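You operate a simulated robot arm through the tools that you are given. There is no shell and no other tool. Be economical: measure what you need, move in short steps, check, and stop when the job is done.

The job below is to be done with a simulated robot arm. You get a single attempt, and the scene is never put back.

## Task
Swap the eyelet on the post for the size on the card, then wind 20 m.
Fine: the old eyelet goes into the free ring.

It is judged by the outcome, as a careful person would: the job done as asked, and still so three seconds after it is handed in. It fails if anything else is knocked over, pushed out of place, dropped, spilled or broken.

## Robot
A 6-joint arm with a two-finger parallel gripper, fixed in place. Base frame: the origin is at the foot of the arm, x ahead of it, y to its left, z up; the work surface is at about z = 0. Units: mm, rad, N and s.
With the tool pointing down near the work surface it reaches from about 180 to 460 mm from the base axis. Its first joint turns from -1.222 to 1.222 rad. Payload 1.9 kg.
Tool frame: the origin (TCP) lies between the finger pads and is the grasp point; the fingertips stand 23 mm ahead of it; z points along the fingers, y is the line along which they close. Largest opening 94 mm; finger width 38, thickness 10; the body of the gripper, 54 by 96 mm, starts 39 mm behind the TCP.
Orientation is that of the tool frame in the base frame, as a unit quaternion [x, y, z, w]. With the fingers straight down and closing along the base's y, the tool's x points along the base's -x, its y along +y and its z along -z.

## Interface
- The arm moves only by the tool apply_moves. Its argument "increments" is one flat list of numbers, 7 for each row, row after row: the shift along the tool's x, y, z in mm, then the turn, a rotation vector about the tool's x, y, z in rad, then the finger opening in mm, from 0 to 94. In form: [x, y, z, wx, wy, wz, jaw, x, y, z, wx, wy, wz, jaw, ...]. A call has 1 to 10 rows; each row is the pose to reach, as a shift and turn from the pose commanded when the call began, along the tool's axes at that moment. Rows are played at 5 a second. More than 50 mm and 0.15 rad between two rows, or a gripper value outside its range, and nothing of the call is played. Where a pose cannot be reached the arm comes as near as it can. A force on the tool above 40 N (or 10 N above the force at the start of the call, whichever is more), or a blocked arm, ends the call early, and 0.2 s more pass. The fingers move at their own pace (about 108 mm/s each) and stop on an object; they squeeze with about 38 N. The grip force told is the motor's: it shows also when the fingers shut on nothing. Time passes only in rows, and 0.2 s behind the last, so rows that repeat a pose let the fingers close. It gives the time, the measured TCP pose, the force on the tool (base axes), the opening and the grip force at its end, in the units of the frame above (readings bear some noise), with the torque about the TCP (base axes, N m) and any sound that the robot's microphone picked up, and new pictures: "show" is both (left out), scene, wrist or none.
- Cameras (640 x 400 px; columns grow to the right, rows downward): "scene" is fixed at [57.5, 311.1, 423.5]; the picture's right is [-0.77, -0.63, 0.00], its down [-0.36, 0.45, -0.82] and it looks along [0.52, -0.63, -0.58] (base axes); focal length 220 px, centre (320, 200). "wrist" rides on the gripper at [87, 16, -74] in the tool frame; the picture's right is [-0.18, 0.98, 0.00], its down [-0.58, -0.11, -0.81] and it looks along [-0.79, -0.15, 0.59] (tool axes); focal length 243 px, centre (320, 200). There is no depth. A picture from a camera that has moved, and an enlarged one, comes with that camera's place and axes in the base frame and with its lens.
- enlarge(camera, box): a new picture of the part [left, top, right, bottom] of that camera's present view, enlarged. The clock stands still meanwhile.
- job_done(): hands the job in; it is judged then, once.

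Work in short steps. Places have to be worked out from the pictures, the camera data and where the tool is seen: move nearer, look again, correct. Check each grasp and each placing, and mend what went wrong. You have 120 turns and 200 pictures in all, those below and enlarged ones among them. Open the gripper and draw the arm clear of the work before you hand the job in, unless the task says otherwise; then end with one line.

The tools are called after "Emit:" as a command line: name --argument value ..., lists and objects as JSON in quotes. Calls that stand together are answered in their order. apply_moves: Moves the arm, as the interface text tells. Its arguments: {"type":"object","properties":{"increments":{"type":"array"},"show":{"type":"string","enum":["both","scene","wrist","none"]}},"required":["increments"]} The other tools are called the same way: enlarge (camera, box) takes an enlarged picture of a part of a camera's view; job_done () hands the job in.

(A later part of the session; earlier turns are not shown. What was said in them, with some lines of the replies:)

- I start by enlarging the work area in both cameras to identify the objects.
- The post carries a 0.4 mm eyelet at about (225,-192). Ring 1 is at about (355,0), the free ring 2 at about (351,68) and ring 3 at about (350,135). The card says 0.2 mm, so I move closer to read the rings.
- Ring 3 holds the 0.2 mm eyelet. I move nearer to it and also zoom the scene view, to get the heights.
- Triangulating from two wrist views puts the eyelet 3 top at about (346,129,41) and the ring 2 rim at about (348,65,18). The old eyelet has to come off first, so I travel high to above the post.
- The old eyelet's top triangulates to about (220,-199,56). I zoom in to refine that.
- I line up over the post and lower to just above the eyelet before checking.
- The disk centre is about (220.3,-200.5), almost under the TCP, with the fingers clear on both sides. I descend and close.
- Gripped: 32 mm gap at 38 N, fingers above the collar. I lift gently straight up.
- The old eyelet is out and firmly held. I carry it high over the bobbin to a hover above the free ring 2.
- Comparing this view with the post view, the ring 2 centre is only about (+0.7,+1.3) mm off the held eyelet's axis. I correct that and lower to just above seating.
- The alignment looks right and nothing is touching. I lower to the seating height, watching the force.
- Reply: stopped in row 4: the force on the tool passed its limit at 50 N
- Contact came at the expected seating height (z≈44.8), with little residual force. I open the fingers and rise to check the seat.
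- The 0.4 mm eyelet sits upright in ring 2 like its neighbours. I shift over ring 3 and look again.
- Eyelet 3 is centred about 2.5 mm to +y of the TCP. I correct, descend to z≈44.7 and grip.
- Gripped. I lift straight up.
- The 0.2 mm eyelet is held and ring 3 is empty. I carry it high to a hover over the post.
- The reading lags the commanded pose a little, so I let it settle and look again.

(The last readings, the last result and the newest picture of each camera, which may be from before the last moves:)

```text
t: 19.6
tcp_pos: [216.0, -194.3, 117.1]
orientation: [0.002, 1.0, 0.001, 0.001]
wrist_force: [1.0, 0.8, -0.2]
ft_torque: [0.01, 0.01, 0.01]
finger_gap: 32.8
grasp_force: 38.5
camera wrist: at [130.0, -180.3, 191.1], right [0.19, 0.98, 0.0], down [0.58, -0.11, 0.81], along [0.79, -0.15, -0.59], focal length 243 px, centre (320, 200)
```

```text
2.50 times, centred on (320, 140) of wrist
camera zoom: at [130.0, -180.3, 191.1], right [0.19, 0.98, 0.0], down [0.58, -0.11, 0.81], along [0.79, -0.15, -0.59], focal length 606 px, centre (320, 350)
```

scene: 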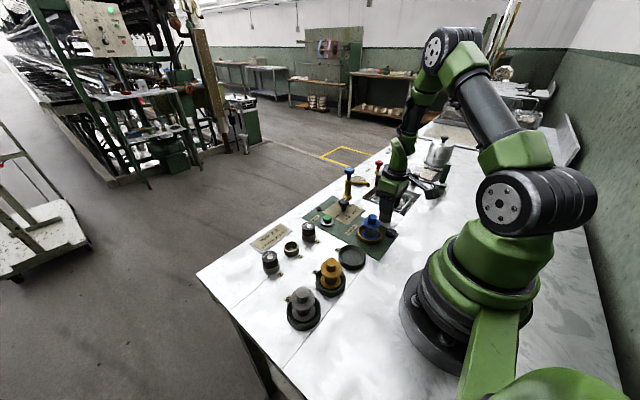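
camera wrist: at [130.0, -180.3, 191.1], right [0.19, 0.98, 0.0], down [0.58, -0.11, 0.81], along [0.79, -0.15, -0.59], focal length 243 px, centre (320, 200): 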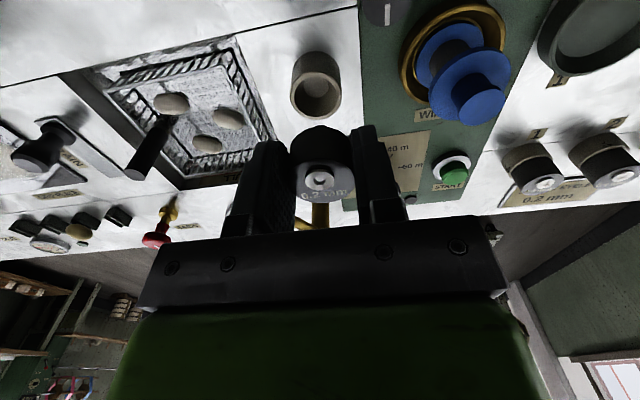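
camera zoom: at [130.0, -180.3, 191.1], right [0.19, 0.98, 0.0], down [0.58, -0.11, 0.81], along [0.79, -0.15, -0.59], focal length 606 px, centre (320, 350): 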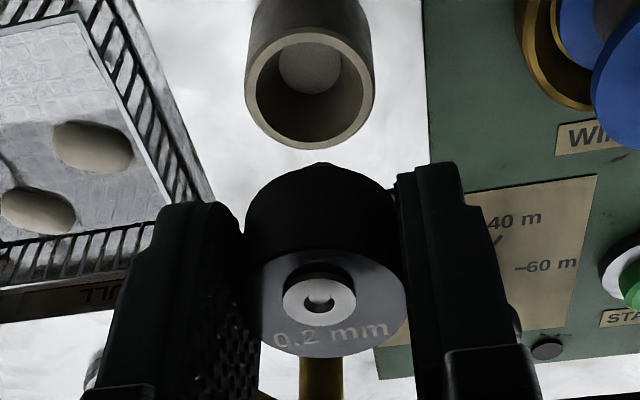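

The post centre is (+4.0,-4.3) mm off the aligned reference. I correct and lower partway.

Emit:
apply_moves --increments '[-4, -4.3, 10, 0, 0, 0, 29, -4, -4.3, 35, 0, 0, 0, 29, -4, -4.3, 40, 0, 0, 0, 29, -4, -4.3, 40, 0, 0, 0, 29]' --show "wrist"

Emit:
enlarge --camera "wrist" --box '[220, 60, 420, 220]'

Emit:
enlarge --camera "scene" --box '[340, 160, 450, 250]'

```text
t: 20.6
tcp_pos: [223.5, -203.3, 73.3]
orientation: [0.002, 1.0, 0.001, 0.001]
wrist_force: [0.5, 0.3, -1.0]
ft_torque: [-0.03, 0.03, 0.03]
finger_gap: 32.5
grasp_force: 38.0
camera wrist: at [137.2, -187.6, 148.7], right [0.19, 0.98, 0.0], down [0.58, -0.11, 0.81], along [0.79, -0.15, -0.59], focal length 243 px, centre (320, 200)
```

wrist: 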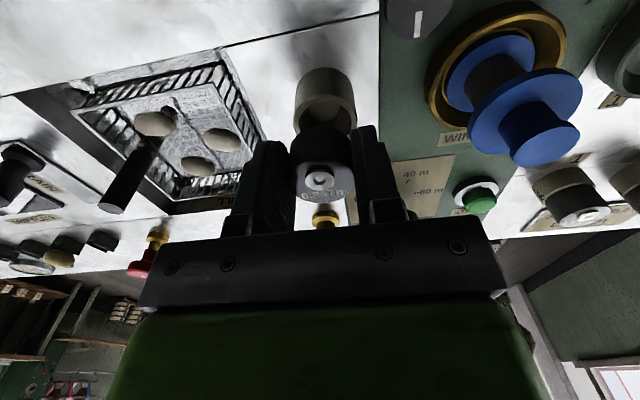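

```text
2.50 times, centred on (320, 140) of wrist
camera zoom: at [137.2, -187.6, 148.7], right [0.19, 0.98, 0.0], down [0.58, -0.11, 0.81], along [0.79, -0.15, -0.59], focal length 606 px, centre (320, 350)
```

zoom: 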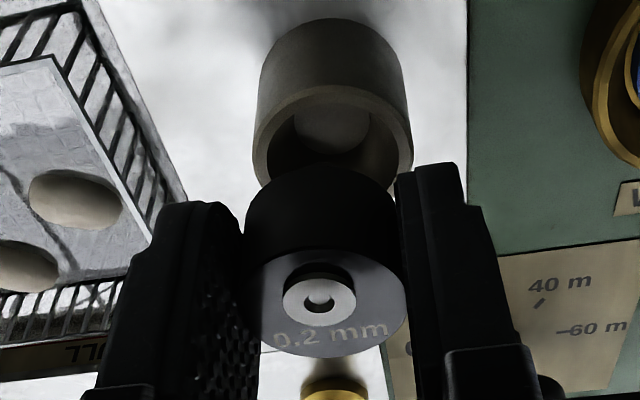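

```text
4.44 times, centred on (395, 205) of scene
camera zoom: at [57.5, 311.1, 423.5], right [-0.77, -0.63, 0.0], down [-0.36, 0.45, -0.82], along [0.52, -0.63, -0.58], focal length 976 px, centre (-13, 178)
```

zoom: 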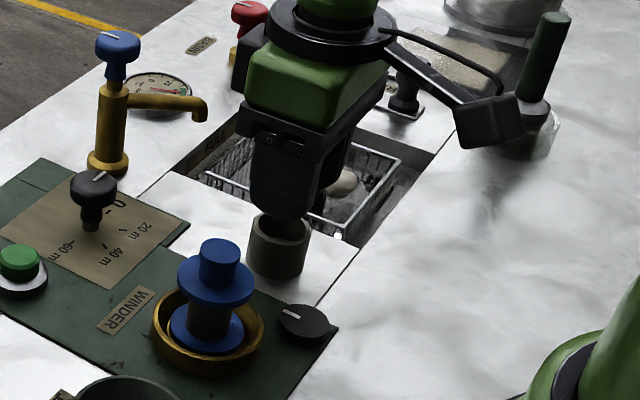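

It overshot as the arm caught up. The post now appears about (-2.2,+2.7) mm off, so I correct at this height and re-check.

Emit:
apply_moves --increments '[2.2, 2.7, 0, 0, 0, 0, 29, 2.2, 2.7, 0, 0, 0, 0, 29, 2.2, 2.7, 0, 0, 0, 0, 29, 2.2, 2.7, 0, 0, 0, 0, 29]' --show "wrist"

Emit:
enlarge --camera "wrist" --box '[220, 60, 420, 220]'

```text
t: 21.6
tcp_pos: [220.9, -199.8, 75.3]
orientation: [0.002, 1.0, 0.001, 0.001]
wrist_force: [0.9, 1.0, -0.9]
ft_torque: [0.01, 0.03, -0.01]
finger_gap: 32.5
grasp_force: 37.7
camera wrist: at [134.9, -184.8, 149.1], right [0.19, 0.98, 0.0], down [0.58, -0.11, 0.81], along [0.79, -0.15, -0.59], focal length 243 px, centre (320, 200)
```

wrist: 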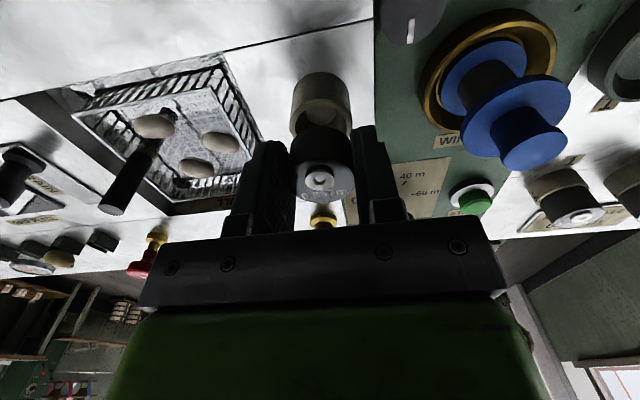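

```text
2.50 times, centred on (320, 140) of wrist
camera zoom: at [134.9, -184.8, 149.1], right [0.19, 0.98, 0.0], down [0.58, -0.11, 0.81], along [0.79, -0.15, -0.59], focal length 606 px, centre (320, 350)
```

zoom: 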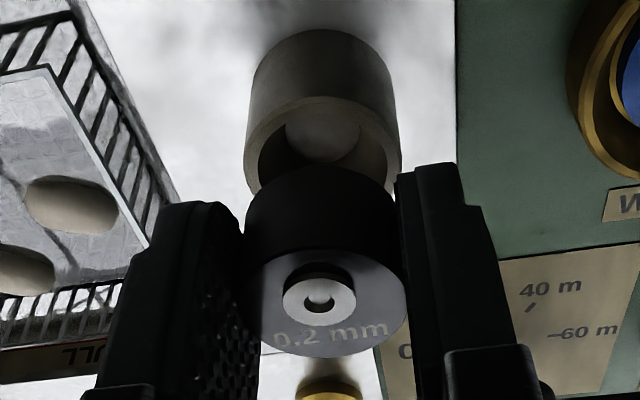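

Now aligned to within a millimetre of the reference. I lower with the force guard to seat it.

Emit:
apply_moves --increments '[0, 0, 6, 0, 0, 0, 29, 0, 0, 11, 0, 0, 0, 29, 0, 0, 14, 0, 0, 0, 29, 0, 0, 16, 0, 0, 0, 29, 0, 0, 17.5, 0, 0, 0, 29, 0, 0, 18.5, 0, 0, 0, 29, 0, 0, 19.5, 0, 0, 0, 29]' --show "wrist"

Emit:
enlarge --camera "wrist" --box '[220, 60, 420, 220]'

Emit:
enlarge --camera "scene" --box '[340, 160, 450, 250]'

```text
t: 23.2
tcp_pos: [220.5, -201.7, 56.6]
orientation: [0.001, 1.0, 0.0, 0.001]
wrist_force: [-0.1, 0.0, 0.7]
ft_torque: [0.02, 0.0, -0.02]
finger_gap: 32.5
grasp_force: 37.7
camera wrist: at [133.6, -185.8, 130.6], right [0.19, 0.98, 0.0], down [0.58, -0.11, 0.81], along [0.79, -0.15, -0.59], focal length 243 px, centre (320, 200)
```

wrist: 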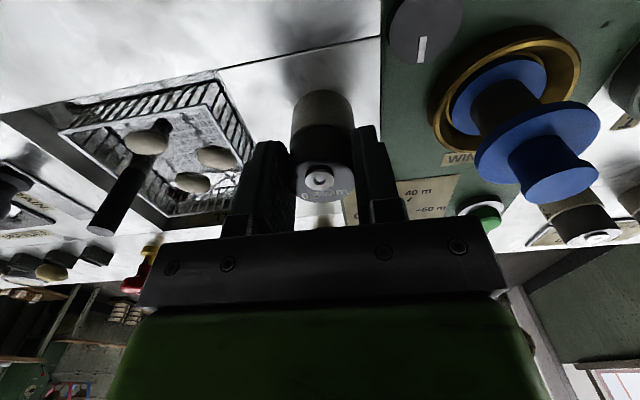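

```text
2.50 times, centred on (320, 140) of wrist
camera zoom: at [133.6, -185.8, 130.6], right [0.19, 0.98, 0.0], down [0.58, -0.11, 0.81], along [0.79, -0.15, -0.59], focal length 606 px, centre (320, 350)
```

zoom: 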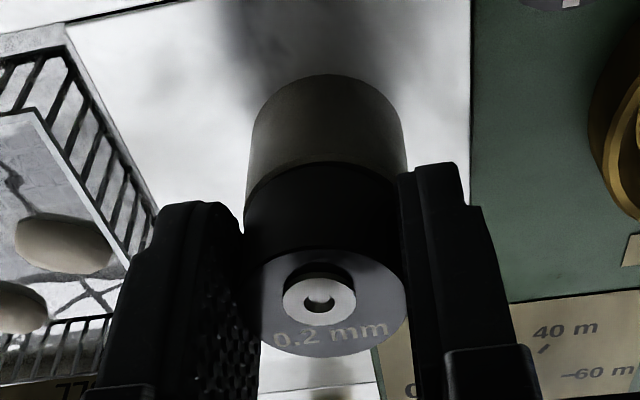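

```text
4.44 times, centred on (395, 205) of scene
camera zoom: at [57.5, 311.1, 423.5], right [-0.77, -0.63, 0.0], down [-0.36, 0.45, -0.82], along [0.52, -0.63, -0.58], focal length 976 px, centre (-13, 178)
```

zoom: 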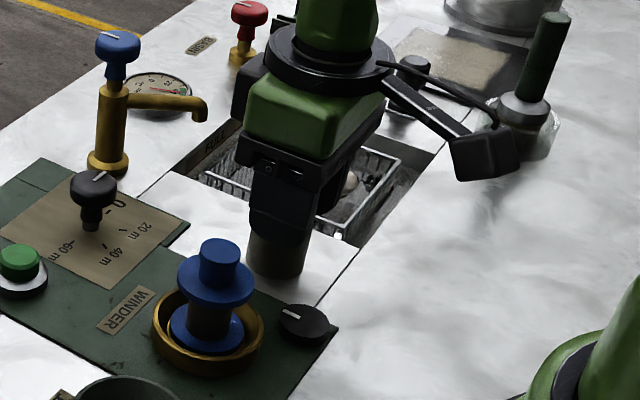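

It has slid in with no force yet. I lower another couple of millimetres until contact.

Emit:
apply_moves --increments '[0, 0, 0.7, 0, 0, 0, 29, 0, 0, 1.4, 0, 0, 0, 29, 0, 0, 2.1, 0, 0, 0, 29]' --show "none"

```text
t: 24.0
tcp_pos: [219.8, -201.7, 54.7]
orientation: [0.003, 1.0, 0.001, 0.001]
wrist_force: [-6.5, 5.9, 21.7]
ft_torque: [0.11, -0.03, 0.05]
finger_gap: 32.3
grasp_force: 38.2
```

Contact at 22 N means it is seated. I ease off, release, rise and check.

Emit:
apply_moves --increments '[0, 0, -1.2, 0, 0, 0, 29, 0, 0, -1.2, 0, 0, 0, 38, 0, 0, -1.2, 0, 0, 0, 54, 0, 0, -1.2, 0, 0, 0, 54, 0, 0, -20, 0, 0, 0, 54, 0, 0, -55, 0, 0, 0, 54, 0, 0, -55, 0, 0, 0, 54]' --show "wrist"

Emit:
enlarge --camera "wrist" --box '[220, 40, 420, 200]'

Emit:
enlarge --camera "scene" --box '[340, 160, 450, 250]'

```text
t: 25.6
tcp_pos: [218.4, -201.7, 109.9]
orientation: [0.001, 1.0, 0.001, 0.0]
wrist_force: [-0.2, 0.3, 0.5]
ft_torque: [0.03, 0.01, -0.03]
finger_gap: 54.1
grasp_force: 0.1
camera wrist: at [132.5, -186.9, 184.0], right [0.19, 0.98, 0.0], down [0.58, -0.11, 0.81], along [0.79, -0.15, -0.59], focal length 243 px, centre (320, 200)
```

wrist: 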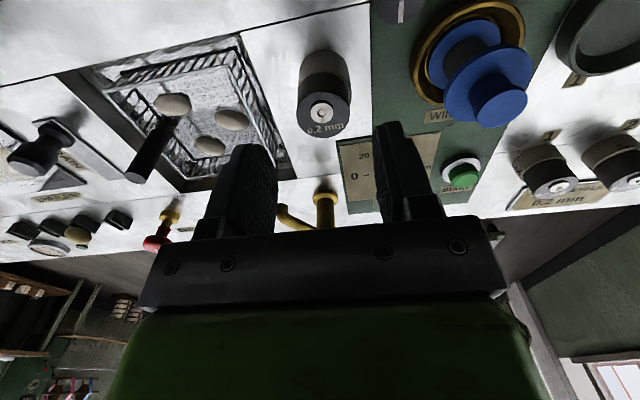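

```text
2.50 times, centred on (320, 120) of wrist
camera zoom: at [132.5, -186.9, 184.0], right [0.19, 0.98, 0.0], down [0.58, -0.11, 0.81], along [0.79, -0.15, -0.59], focal length 606 px, centre (320, 400)
```

zoom: 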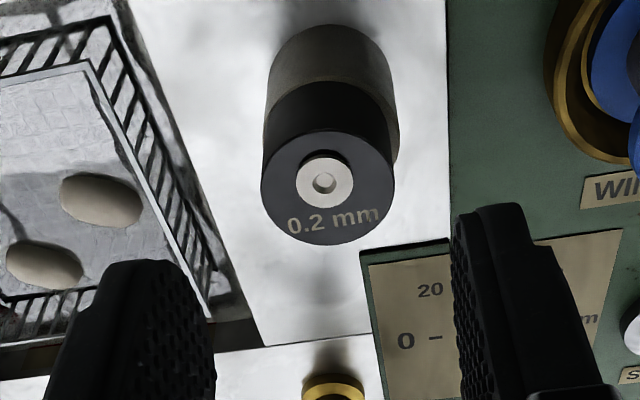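

```text
4.44 times, centred on (395, 205) of scene
camera zoom: at [57.5, 311.1, 423.5], right [-0.77, -0.63, 0.0], down [-0.36, 0.45, -0.82], along [0.52, -0.63, -0.58], focal length 976 px, centre (-13, 178)
```

zoom: 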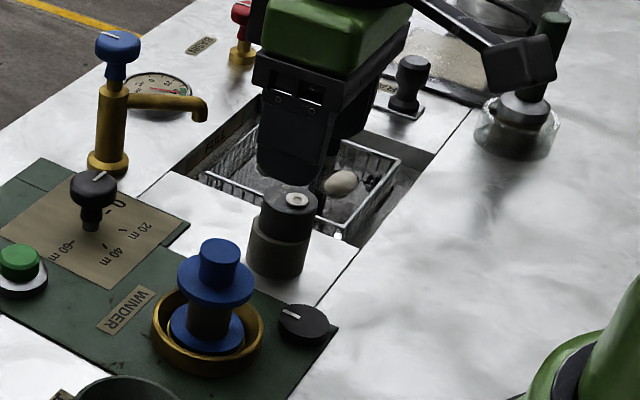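

The 0.2 mm eyelet is seated at the original height. Next is the dial: its ticks are 60° apart, so 0→20 m is a 60° clockwise turn seen from above, centred near (339,-151). I move over it for a closer look.

Emit:
apply_moves --increments '[0, 0, -30, 0, 0, 0, 54, -32, 17, -40, 0, 0, 0, 54, -64, 34, -40, 0, 0, 0, 54, -92, 51, -30, 0, 0, 0, 54, -92, 51, -30, 0, 0, 0, 54, -92, 51, -30, 0, 0, 0, 54]' --show "wrist"

Emit:
enlarge --camera "wrist" --box '[220, 40, 420, 200]'

Emit:
enlarge --camera "scene" --box '[300, 160, 410, 250]'

```text
t: 27.0
tcp_pos: [313.8, -152.3, 138.9]
orientation: [0.002, 1.0, 0.001, 0.001]
wrist_force: [0.6, -0.2, 0.3]
ft_torque: [-0.04, 0.03, 0.0]
finger_gap: 53.9
grasp_force: 0.0
camera wrist: at [227.0, -137.3, 212.9], right [0.19, 0.98, 0.0], down [0.58, -0.11, 0.81], along [0.79, -0.15, -0.59], focal length 243 px, centre (320, 200)
```

wrist: 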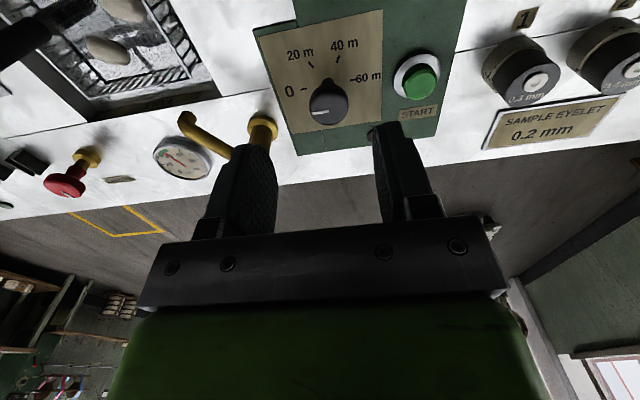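

```text
2.50 times, centred on (320, 120) of wrist
camera zoom: at [227.0, -137.3, 212.9], right [0.19, 0.98, 0.0], down [0.58, -0.11, 0.81], along [0.79, -0.15, -0.59], focal length 606 px, centre (320, 400)
```

zoom: 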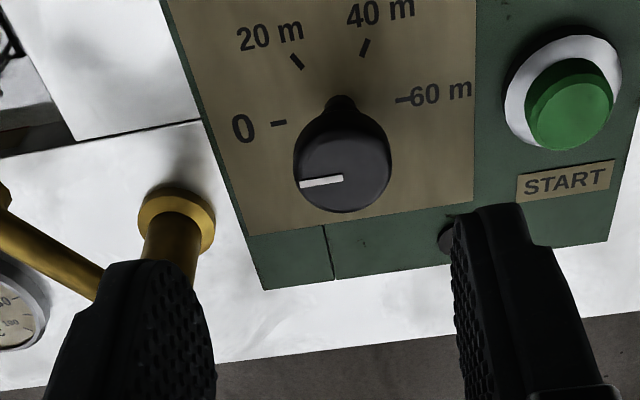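

```text
4.44 times, centred on (355, 205) of scene
camera zoom: at [57.5, 311.1, 423.5], right [-0.77, -0.63, 0.0], down [-0.36, 0.45, -0.82], along [0.52, -0.63, -0.58], focal length 976 px, centre (164, 178)
```

zoom: 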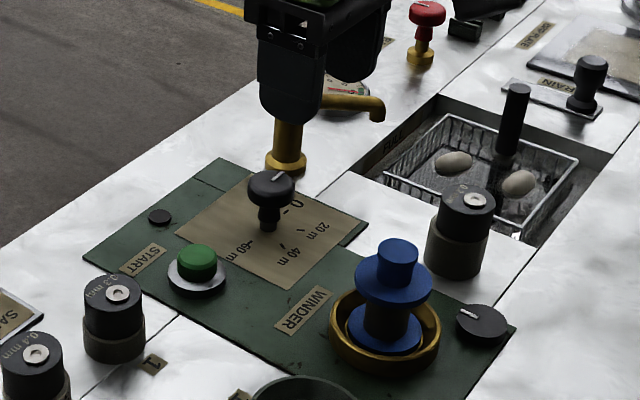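

The knob's top is at about (339,-151.4,39), roughly 31 mm across. I move above it with the fingertips just clear of its top and check.

Emit:
apply_moves --increments '[-12, 1, 15, 0, 0, 0, 54, -25.3, 1.6, 40, 0, 0, 0, 54, -25.3, 1.6, 60, 0, 0, 0, 54, -25.3, 1.6, 60, 0, 0, 0, 54, -25.3, 1.6, 60, 0, 0, 0, 54]' --show "wrist"

Emit:
enlarge --camera "wrist" --box '[220, 60, 420, 220]'

Emit:
enlarge --camera "scene" --box '[300, 150, 410, 240]'

```text
t: 28.2
tcp_pos: [336.3, -151.5, 78.4]
orientation: [0.001, 1.0, 0.001, 0.0]
wrist_force: [0.4, -0.6, -0.8]
ft_torque: [-0.02, 0.02, 0.01]
finger_gap: 53.8
grasp_force: 0.2
camera wrist: at [249.9, -135.7, 152.6], right [0.19, 0.98, 0.0], down [0.58, -0.11, 0.81], along [0.79, -0.15, -0.59], focal length 243 px, centre (320, 200)
```

wrist: 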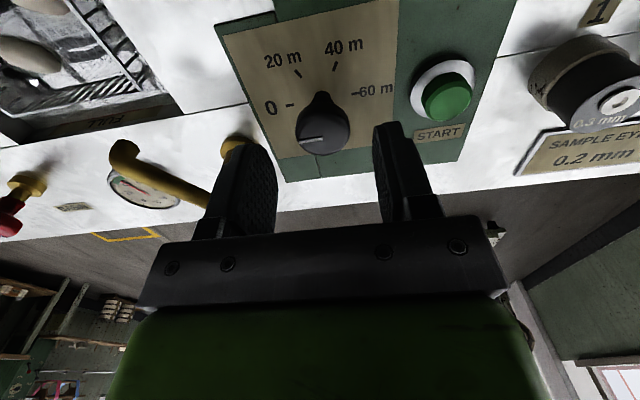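

```text
2.50 times, centred on (320, 140) of wrist
camera zoom: at [249.9, -135.7, 152.6], right [0.19, 0.98, 0.0], down [0.58, -0.11, 0.81], along [0.79, -0.15, -0.59], focal length 606 px, centre (320, 350)
```

zoom: 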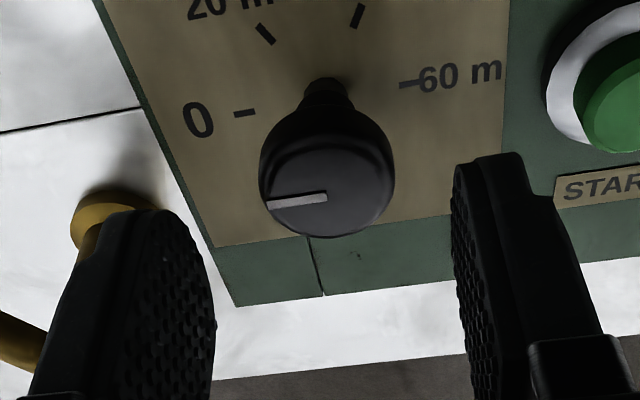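

```text
4.44 times, centred on (355, 195) of scene
camera zoom: at [57.5, 311.1, 423.5], right [-0.77, -0.63, 0.0], down [-0.36, 0.45, -0.82], along [0.52, -0.63, -0.58], focal length 976 px, centre (164, 222)
```

zoom: 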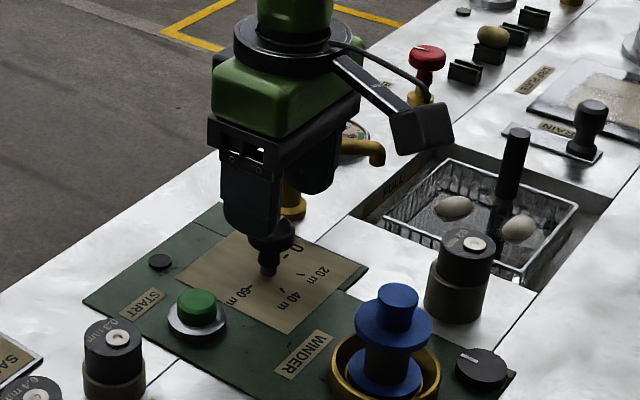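

The knob is centred laterally and about 3 mm further in x, and the faucet is about 80 mm away. I descend, grip the knob and check before turning.

Emit:
apply_moves --increments '[-3, 0.2, 15, 0, 0, 0, 54, -3, 0.2, 32, 0, 0, 0, 54, -3, 0.2, 32, 0, 0, 0, 54, -3, 0.2, 32, 0, 0, 0, 40, -3, 0.2, 32, 0, 0, 0, 25, -3, 0.2, 32, 0, 0, 0, 25]' --show "wrist"

Emit:
enlarge --camera "wrist" --box '[220, 60, 420, 220]'

```text
t: 29.6
tcp_pos: [338.9, -150.9, 48.2]
orientation: [0.002, 1.0, 0.001, 0.0]
wrist_force: [2.1, -1.1, -6.6]
ft_torque: [-0.04, -0.11, 0.0]
finger_gap: 31.6
grasp_force: 44.9
camera wrist: at [252.6, -134.8, 122.8], right [0.19, 0.98, 0.0], down [0.58, -0.11, 0.81], along [0.79, -0.15, -0.59], focal length 243 px, centre (320, 200)
```

wrist: 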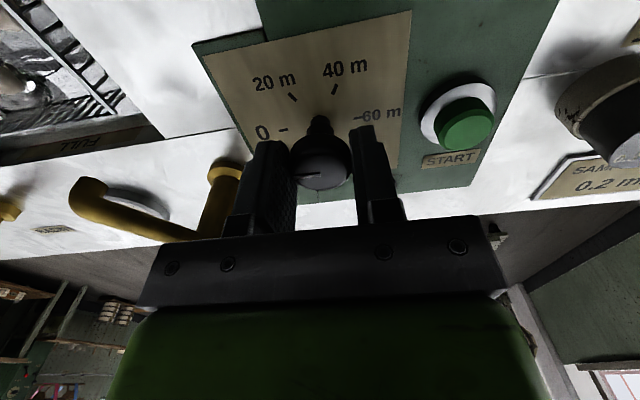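

```text
2.50 times, centred on (320, 140) of wrist
camera zoom: at [252.6, -134.8, 122.8], right [0.19, 0.98, 0.0], down [0.58, -0.11, 0.81], along [0.79, -0.15, -0.59], focal length 606 px, centre (320, 350)
```

zoom: 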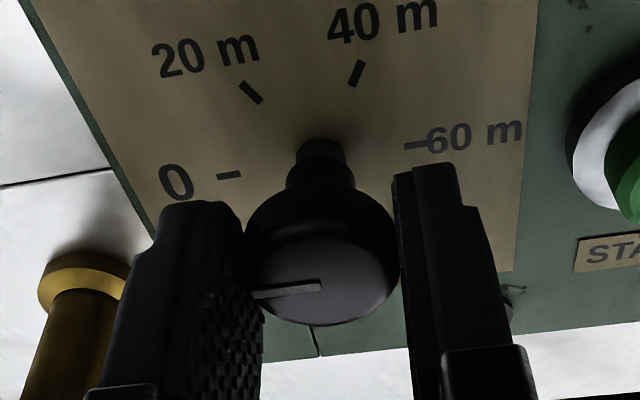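

Knob gripped at 31.6 mm. I turn half of the clockwise travel first and check that it follows.

Emit:
apply_moves --increments '[0, 0, 0, 0, 0, 0.13, 25, 0, 0, 0, 0, 0, 0.26, 25, 0, 0, 0, 0, 0, 0.39, 25, 0, 0, 0, 0, 0, 0.52, 25]' --show "wrist"

Emit:
enlarge --camera "wrist" --box '[220, 60, 420, 220]'

```text
t: 30.8
tcp_pos: [339.5, -150.2, 49.2]
orientation: [0.262, 0.965, 0.0, -0.002]
wrist_force: [-2.0, -0.9, 1.8]
ft_torque: [-0.15, -0.15, -0.05]
finger_gap: 31.3
grasp_force: 45.3
stopped in row 4: the force on the tool passed its limit at 41 N (the readings are from after the stop); the commanded pose is now the measured one
camera wrist: at [273.1, -93.4, 123.2], right [0.65, 0.76, 0.0], down [0.45, -0.39, 0.8], along [0.61, -0.53, -0.59], focal length 243 px, centre (320, 200)
```

wrist: 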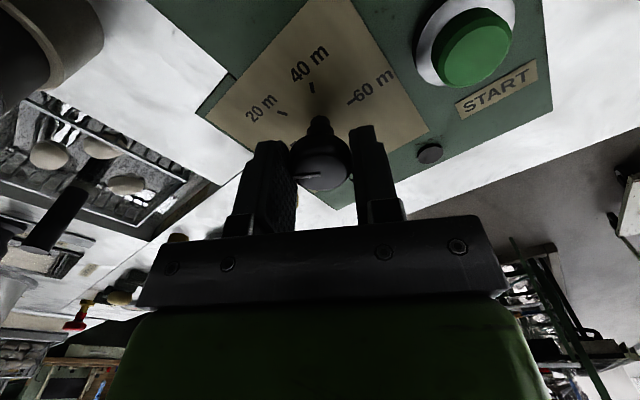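

```text
2.50 times, centred on (320, 140) of wrist
camera zoom: at [273.1, -93.4, 123.2], right [0.65, 0.76, 0.0], down [0.45, -0.39, 0.8], along [0.61, -0.53, -0.59], focal length 606 px, centre (320, 350)
```

zoom: 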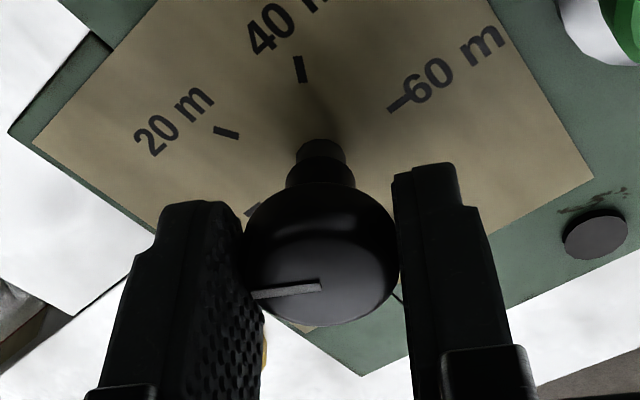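

The knob follows the gripper (about 30° turned). I continue in finer steps.

Emit:
apply_moves --increments '[0, 0, 0, 0, 0, 0.09, 25, 0, 0, 0, 0, 0, 0.18, 25, 0, 0, 0, 0, 0, 0.27, 25, 0, 0, 0, 0, 0, 0.36, 25, 0, 0, 0, 0, 0, 0.44, 25, 0, 0, 0, 0, 0, 0.52, 25, 0, 0, 0, 0, 0, 0.52, 25]' --show "wrist"

Emit:
enlarge --camera "wrist" --box '[220, 60, 420, 220]'

```text
t: 32.4
tcp_pos: [340.8, -149.9, 49.3]
orientation: [0.501, 0.866, 0.0, -0.001]
wrist_force: [-7.9, -0.7, 7.5]
ft_torque: [0.04, 0.22, -0.03]
finger_gap: 31.7
grasp_force: 44.8
camera wrist: at [310.9, -67.7, 123.1], right [0.94, 0.33, 0.0], down [0.2, -0.56, 0.8], along [0.26, -0.76, -0.59], focal length 243 px, centre (320, 200)
```

wrist: 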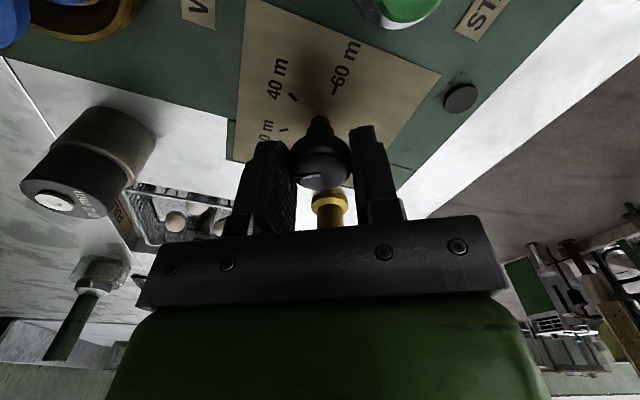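

```text
2.50 times, centred on (320, 140) of wrist
camera zoom: at [310.9, -67.7, 123.1], right [0.94, 0.33, 0.0], down [0.2, -0.56, 0.8], along [0.26, -0.76, -0.59], focal length 606 px, centre (320, 350)
```

zoom: 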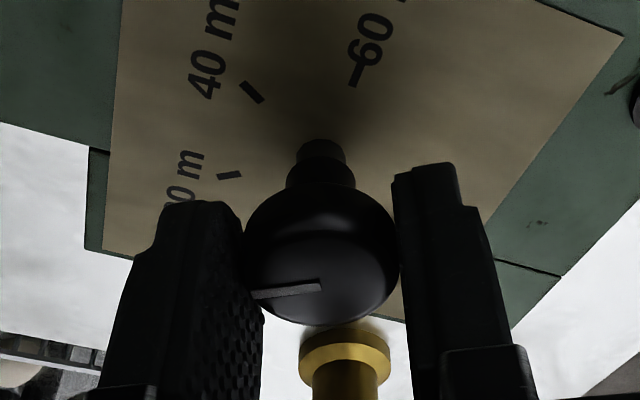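

The 20 m tick now sits exactly where the 0 tick was in the same gripper view, so the dial is at 20 m. I release and rise.

Emit:
apply_moves --increments '[0, 0, 0, 0, 0, 0, 35, 0, 0, 0, 0, 0, 0, 52, 0, 0, 0, 0, 0, 0, 52, 0, 0, -25, 0, 0, 0, 52, 0, 0, -65, 0, 0, 0, 52, 0, 0, -65, 0, 0, 0, 52]' --show "wrist"

Emit:
enlarge --camera "scene" --box '[300, 160, 410, 250]'

Emit:
enlarge --camera "wrist" --box '[220, 0, 420, 160]'

```text
t: 33.8
tcp_pos: [339.1, -151.2, 112.5]
orientation: [0.5, 0.866, 0.0, -0.003]
wrist_force: [-0.2, 0.0, 0.1]
ft_torque: [-0.04, 0.0, -0.03]
finger_gap: 51.9
grasp_force: 0.2
camera wrist: at [310.4, -68.9, 186.7], right [0.94, 0.33, 0.0], down [0.2, -0.56, 0.8], along [0.27, -0.76, -0.59], focal length 243 px, centre (320, 200)
```

wrist: 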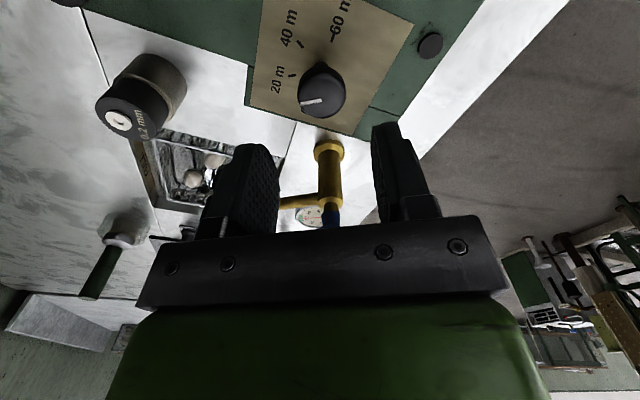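

```text
4.44 times, centred on (355, 205) of scene
camera zoom: at [57.5, 311.1, 423.5], right [-0.77, -0.63, 0.0], down [-0.36, 0.45, -0.82], along [0.52, -0.63, -0.58], focal length 976 px, centre (164, 178)
```

zoom: 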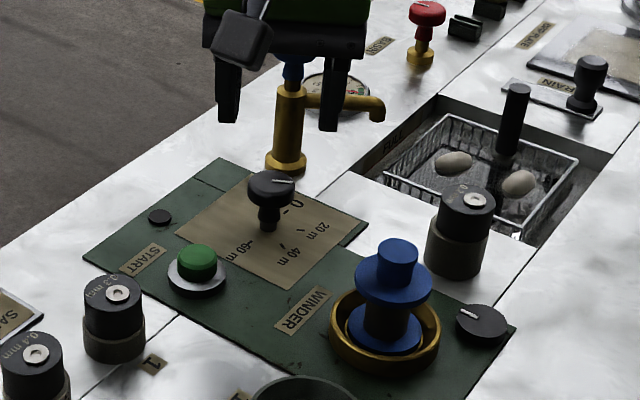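

```text
2.50 times, centred on (320, 80) of wrist
camera zoom: at [310.4, -68.9, 186.7], right [0.94, 0.33, 0.0], down [0.2, -0.56, 0.8], along [0.27, -0.76, -0.59], focal length 606 px, centre (320, 500)
```

zoom: 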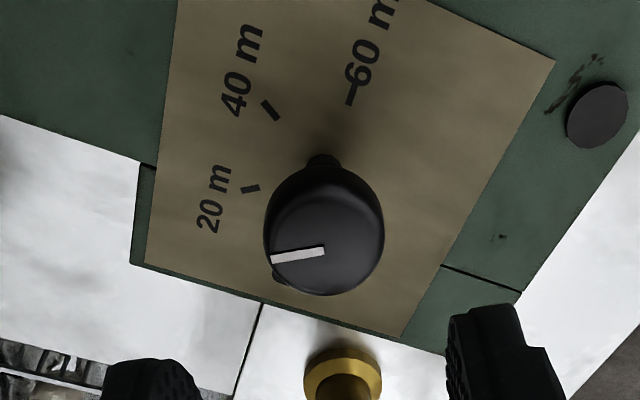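

The dial reads 20 m. START's top is at about (342.5,-77,18.5); I rotate the gripper back, close the fingers and hover over it.

Emit:
apply_moves --increments '[8, 5, -10, 0, 0, -0.131, 40, 16, 10, -10, 0, 0, -0.262, 30, 24, 15, -10, 0, 0, -0.393, 20, 32, 20, -10, 0, 0, -0.524, 10, 40, 25, -10, 0, 0, -0.655, 0, 48, 30, -10, 0, 0, -0.786, 0, 56, 35, -5, 0, 0, -0.917, 0, 62.3, 40, 0, 0, 0, -1.045, 0, 62.3, 40, 10, 0, 0, -1.045, 0, 62.3, 40, 10, 0, 0, -1.045, 0]' --show "wrist"

Emit:
enlarge --camera "wrist" --box '[220, 40, 420, 200]'

Emit:
enlarge --camera "scene" --box '[300, 160, 410, 250]'

```text
t: 36.0
tcp_pos: [342.6, -75.0, 101.9]
orientation: [0.001, 1.0, 0.001, -0.001]
wrist_force: [1.0, 0.7, -0.2]
ft_torque: [-0.01, -0.06, 0.0]
finger_gap: 0.2
grasp_force: 37.6
camera wrist: at [256.7, -59.5, 177.2], right [0.19, 0.98, 0.0], down [0.58, -0.11, 0.8], along [0.79, -0.15, -0.59], focal length 243 px, centre (320, 200)
```

wrist: 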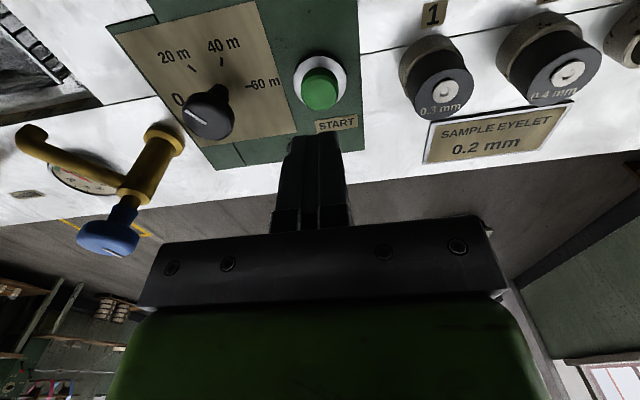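

```text
2.50 times, centred on (320, 120) of wrist
camera zoom: at [256.7, -59.5, 177.2], right [0.19, 0.98, 0.0], down [0.58, -0.11, 0.8], along [0.79, -0.15, -0.59], focal length 606 px, centre (320, 400)
```

zoom: 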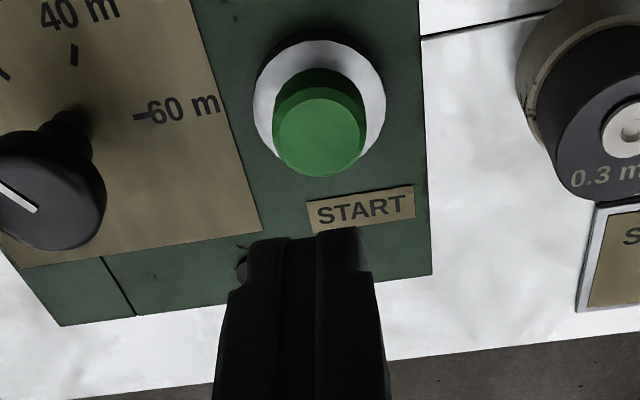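

```text
4.44 times, centred on (355, 205) of scene
camera zoom: at [57.5, 311.1, 423.5], right [-0.77, -0.63, 0.0], down [-0.36, 0.45, -0.82], along [0.52, -0.63, -0.58], focal length 976 px, centre (164, 178)
```

zoom: 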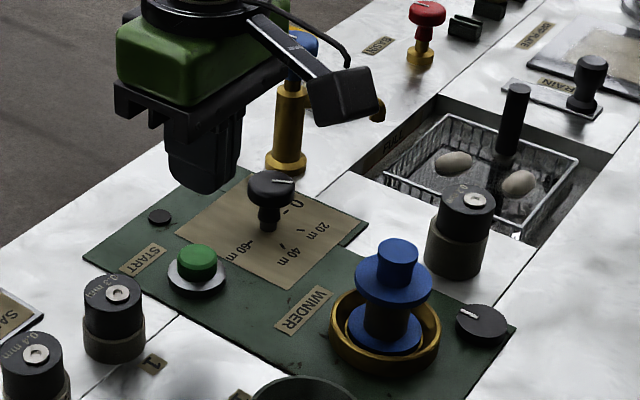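

The START centre is (+3.7,-1.6) mm from the TCP. I shift and come down to just above the button.

Emit:
apply_moves --increments '[-3.7, -1.6, 25, 0, 0, 0, 0, -3.7, -1.6, 45, 0, 0, 0, 0, -3.7, -1.6, 54, 0, 0, 0, 0, -3.7, -1.6, 54, 0, 0, 0, 0]' --show "wrist"

Emit:
enlarge --camera "scene" --box '[300, 160, 410, 250]'

```text
t: 37.0
tcp_pos: [347.6, -77.3, 48.4]
orientation: [0.002, 1.0, 0.001, -0.002]
wrist_force: [1.0, 0.0, 0.1]
ft_torque: [-0.01, -0.02, 0.0]
finger_gap: 0.0
grasp_force: 38.2
camera wrist: at [261.0, -62.5, 123.2], right [0.19, 0.98, 0.0], down [0.58, -0.11, 0.8], along [0.79, -0.15, -0.59], focal length 243 px, centre (320, 200)
```

wrist: 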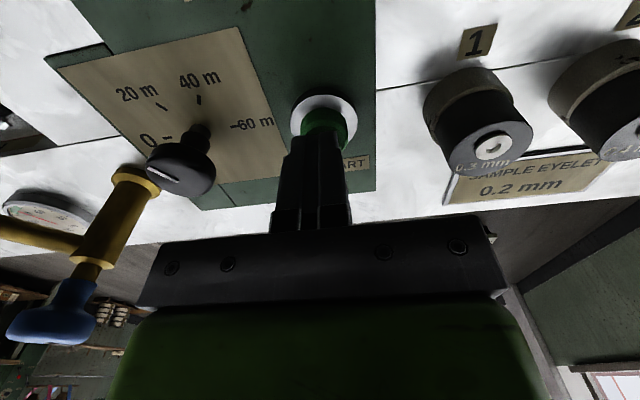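

```text
4.44 times, centred on (355, 205) of scene
camera zoom: at [57.5, 311.1, 423.5], right [-0.77, -0.63, 0.0], down [-0.36, 0.45, -0.82], along [0.52, -0.63, -0.58], focal length 976 px, centre (164, 178)
```

zoom: 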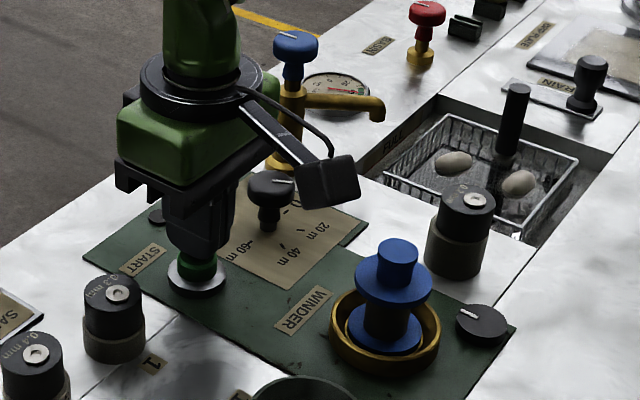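

The fingertips are right over the button. I press down in small steps with the force guard.

Emit:
apply_moves --increments '[0, 0, 5, 0, 0, 0, 0, 0, 0, 7, 0, 0, 0, 0, 0, 0, 8.5, 0, 0, 0, 0, 0, 0, 10, 0, 0, 0, 0, 0, 0, 11, 0, 0, 0, 0, 0, 0, 12, 0, 0, 0, 0]' --show "scene"

Emit:
enlarge --camera "scene" --box '[300, 160, 410, 250]'

```text
t: 38.4
tcp_pos: [347.4, -77.3, 37.5]
orientation: [0.001, 1.0, 0.001, -0.001]
wrist_force: [-1.4, 6.4, 15.0]
ft_torque: [0.16, 0.04, 0.03]
finger_gap: 0.0
grasp_force: 38.1
heard: click
```

scene: 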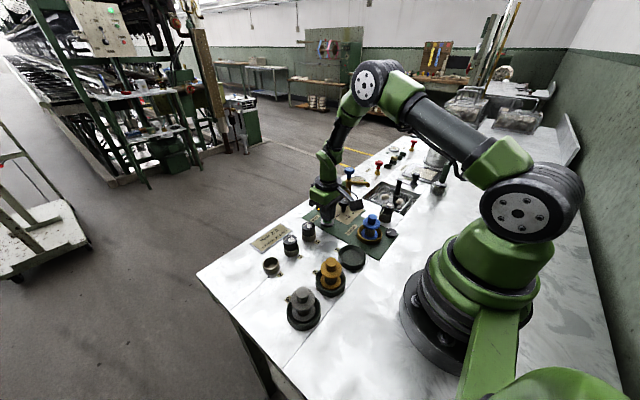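

```text
4.44 times, centred on (355, 205) of scene
camera zoom: at [57.5, 311.1, 423.5], right [-0.77, -0.63, 0.0], down [-0.36, 0.45, -0.82], along [0.52, -0.63, -0.58], focal length 976 px, centre (164, 178)
```

zoom: 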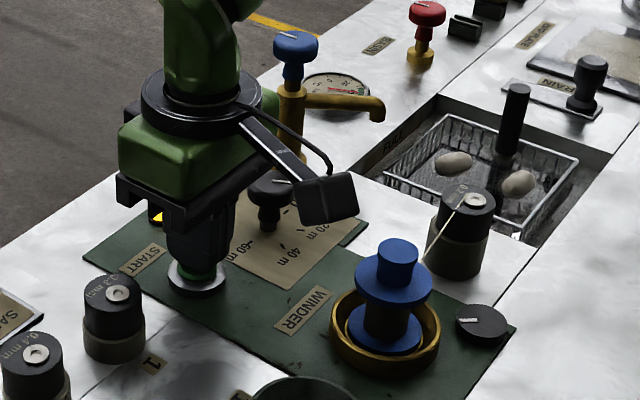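

A click was heard, the lamp came on, and a thread now runs from the eyelet to the bobbin. I rise off the button and watch the winding.

Emit:
apply_moves --increments '[0, 0, -30, 0, 0, 0, 0, 0, 0, -75, 0, 0, 0, 0, 15, 0, -120, 0, 0, 0, 0, 15, 0, -120, 0, 0, 0, 0, 15, 0, -120, 0, 0, 0, 0]' --show "none"

Emit:
enlarge --camera "scene" --box '[300, 160, 410, 250]'

Emit:
enlarge --camera "wrist" --box '[120, 0, 420, 180]'

```text
t: 39.6
tcp_pos: [332.3, -75.7, 159.0]
orientation: [0.001, 1.0, 0.0, -0.002]
wrist_force: [-0.8, 0.0, 0.1]
ft_torque: [0.0, 0.0, 0.02]
finger_gap: 0.1
grasp_force: 37.8
```

```text
4.44 times, centred on (355, 205) of scene
camera zoom: at [57.5, 311.1, 423.5], right [-0.77, -0.63, 0.0], down [-0.36, 0.45, -0.82], along [0.52, -0.63, -0.58], focal length 976 px, centre (164, 178)
```

zoom: 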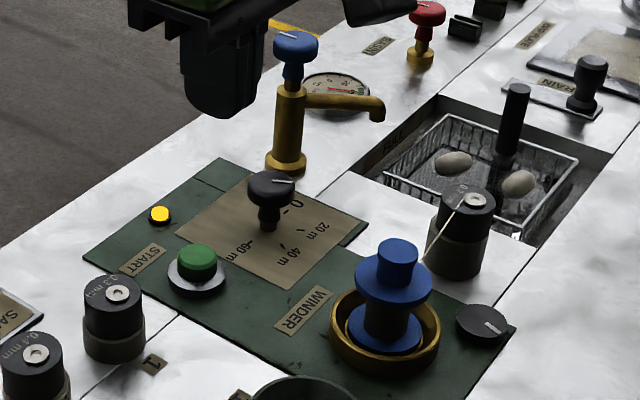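

```text
2.13 times, centred on (270, 90) of wrist
camera zoom: at [246.4, -60.7, 233.2], right [0.19, 0.98, 0.0], down [0.58, -0.11, 0.8], along [0.79, -0.15, -0.59], focal length 518 px, centre (427, 435)
```

zoom: 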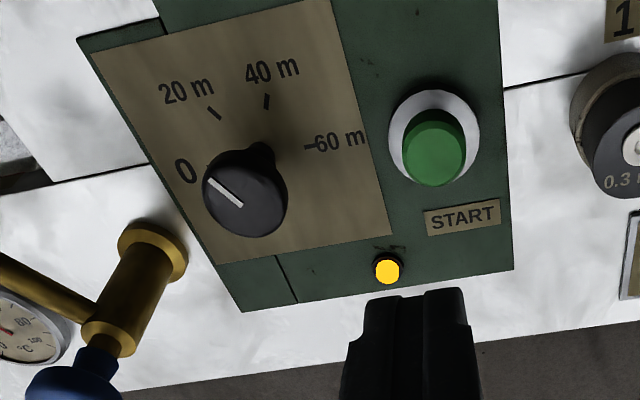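

The winder is running: the lamp is lit and the counter disc is turning. I open the gripper, back away and wait for it to finish.

Emit:
apply_moves --increments '[20, 0, -20, 0, 0, 0, 40, 20, 0, -40, 0, 0, 0, 60, 20, 0, -40, 0, 0, 0, 60, 20, 0, -40, 0, 0, 0, 60, 20, 0, -40, 0, 0, 0, 60, 20, 0, -40, 0, 0, 0, 60, 20, 0, -40, 0, 0, 0, 60, 20, 0, -40, 0, 0, 0, 60, 20, 0, -40, 0, 0, 0, 60, 20, 0, -40, 0, 0, 0, 60]' --show "none"

Emit:
enlarge --camera "scene" --box '[300, 160, 410, 250]'

```text
t: 41.8
tcp_pos: [312.6, -75.0, 199.4]
orientation: [0.001, 1.0, 0.001, -0.001]
wrist_force: [0.0, 0.2, -0.4]
ft_torque: [0.01, 0.03, 0.03]
finger_gap: 59.7
grasp_force: 0.0
```

```text
4.44 times, centred on (355, 205) of scene
camera zoom: at [57.5, 311.1, 423.5], right [-0.77, -0.63, 0.0], down [-0.36, 0.45, -0.82], along [0.52, -0.63, -0.58], focal length 976 px, centre (164, 178)
```

zoom: 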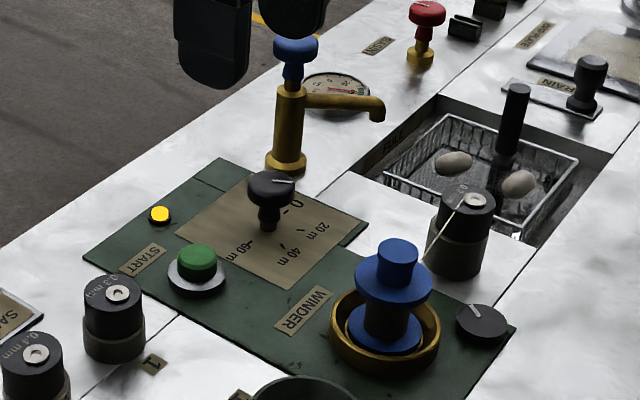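

Still winding, so I keep waiting.

Emit:
apply_moves --increments '[0, 0, 0, 0, 0, 0, 60, 0, 0, 0, 0, 0, 0, 60, 0, 0, 0, 0, 0, 0, 60, 0, 0, 0, 0, 0, 0, 60, 0, 0, 0, 0, 0, 0, 60, 0, 0, 0, 0, 0, 0, 60, 0, 0, 0, 0, 0, 0, 60, 0, 0, 0, 0, 0, 0, 60, 0, 0, 0, 0, 0, 0, 60, 0, 0, 0, 0, 0, 0, 60]' --show "none"

Emit:
apply_moves --increments '[0, 0, 0, 0, 0, 0, 60, 0, 0, 0, 0, 0, 0, 60, 0, 0, 0, 0, 0, 0, 60, 0, 0, 0, 0, 0, 0, 60, 0, 0, 0, 0, 0, 0, 60, 0, 0, 0, 0, 0, 0, 60, 0, 0, 0, 0, 0, 0, 60, 0, 0, 0, 0, 0, 0, 60, 0, 0, 0, 0, 0, 0, 60, 0, 0, 0, 0, 0, 0, 60]' --show "scene"

Emit:
enlarge --camera "scene" --box '[300, 160, 410, 250]'

```text
t: 44.0
tcp_pos: [310.8, -74.9, 198.6]
orientation: [0.001, 1.0, 0.002, -0.002]
wrist_force: [0.1, 0.2, 0.0]
ft_torque: [-0.01, -0.01, -0.02]
finger_gap: 59.7
grasp_force: 0.0
```

```text
t: 46.2
tcp_pos: [312.2, -75.4, 198.5]
orientation: [0.0, 1.0, 0.001, -0.002]
wrist_force: [0.4, 0.4, -0.2]
ft_torque: [-0.02, -0.01, -0.01]
finger_gap: 60.1
grasp_force: 0.1
```

scene: 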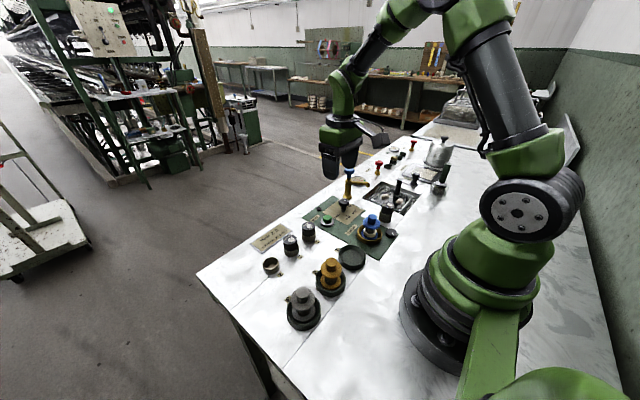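

```text
4.44 times, centred on (355, 205) of scene
camera zoom: at [57.5, 311.1, 423.5], right [-0.77, -0.63, 0.0], down [-0.36, 0.45, -0.82], along [0.52, -0.63, -0.58], focal length 976 px, centre (164, 178)
```

zoom: 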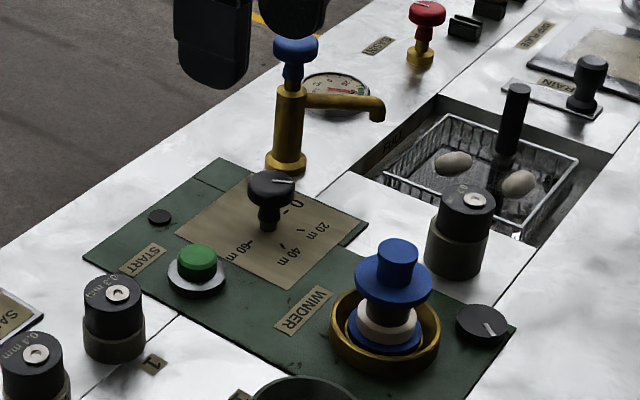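

Winding has stopped by itself: the lamp is off and thread is on the blue bobbin. Everything else stands in place and the arm is clear with the gripper open, so I hand in.

Emit:
job_done

```text
The job is handed in.
```

The 0.2 mm eyelet from ring 3 is now on the post, and the old 0.4 mm one is in ring 2, the free ring. I set the dial to 20 m and pressed START, and the winder ran and stopped on its own with thread on the blue bobbin.
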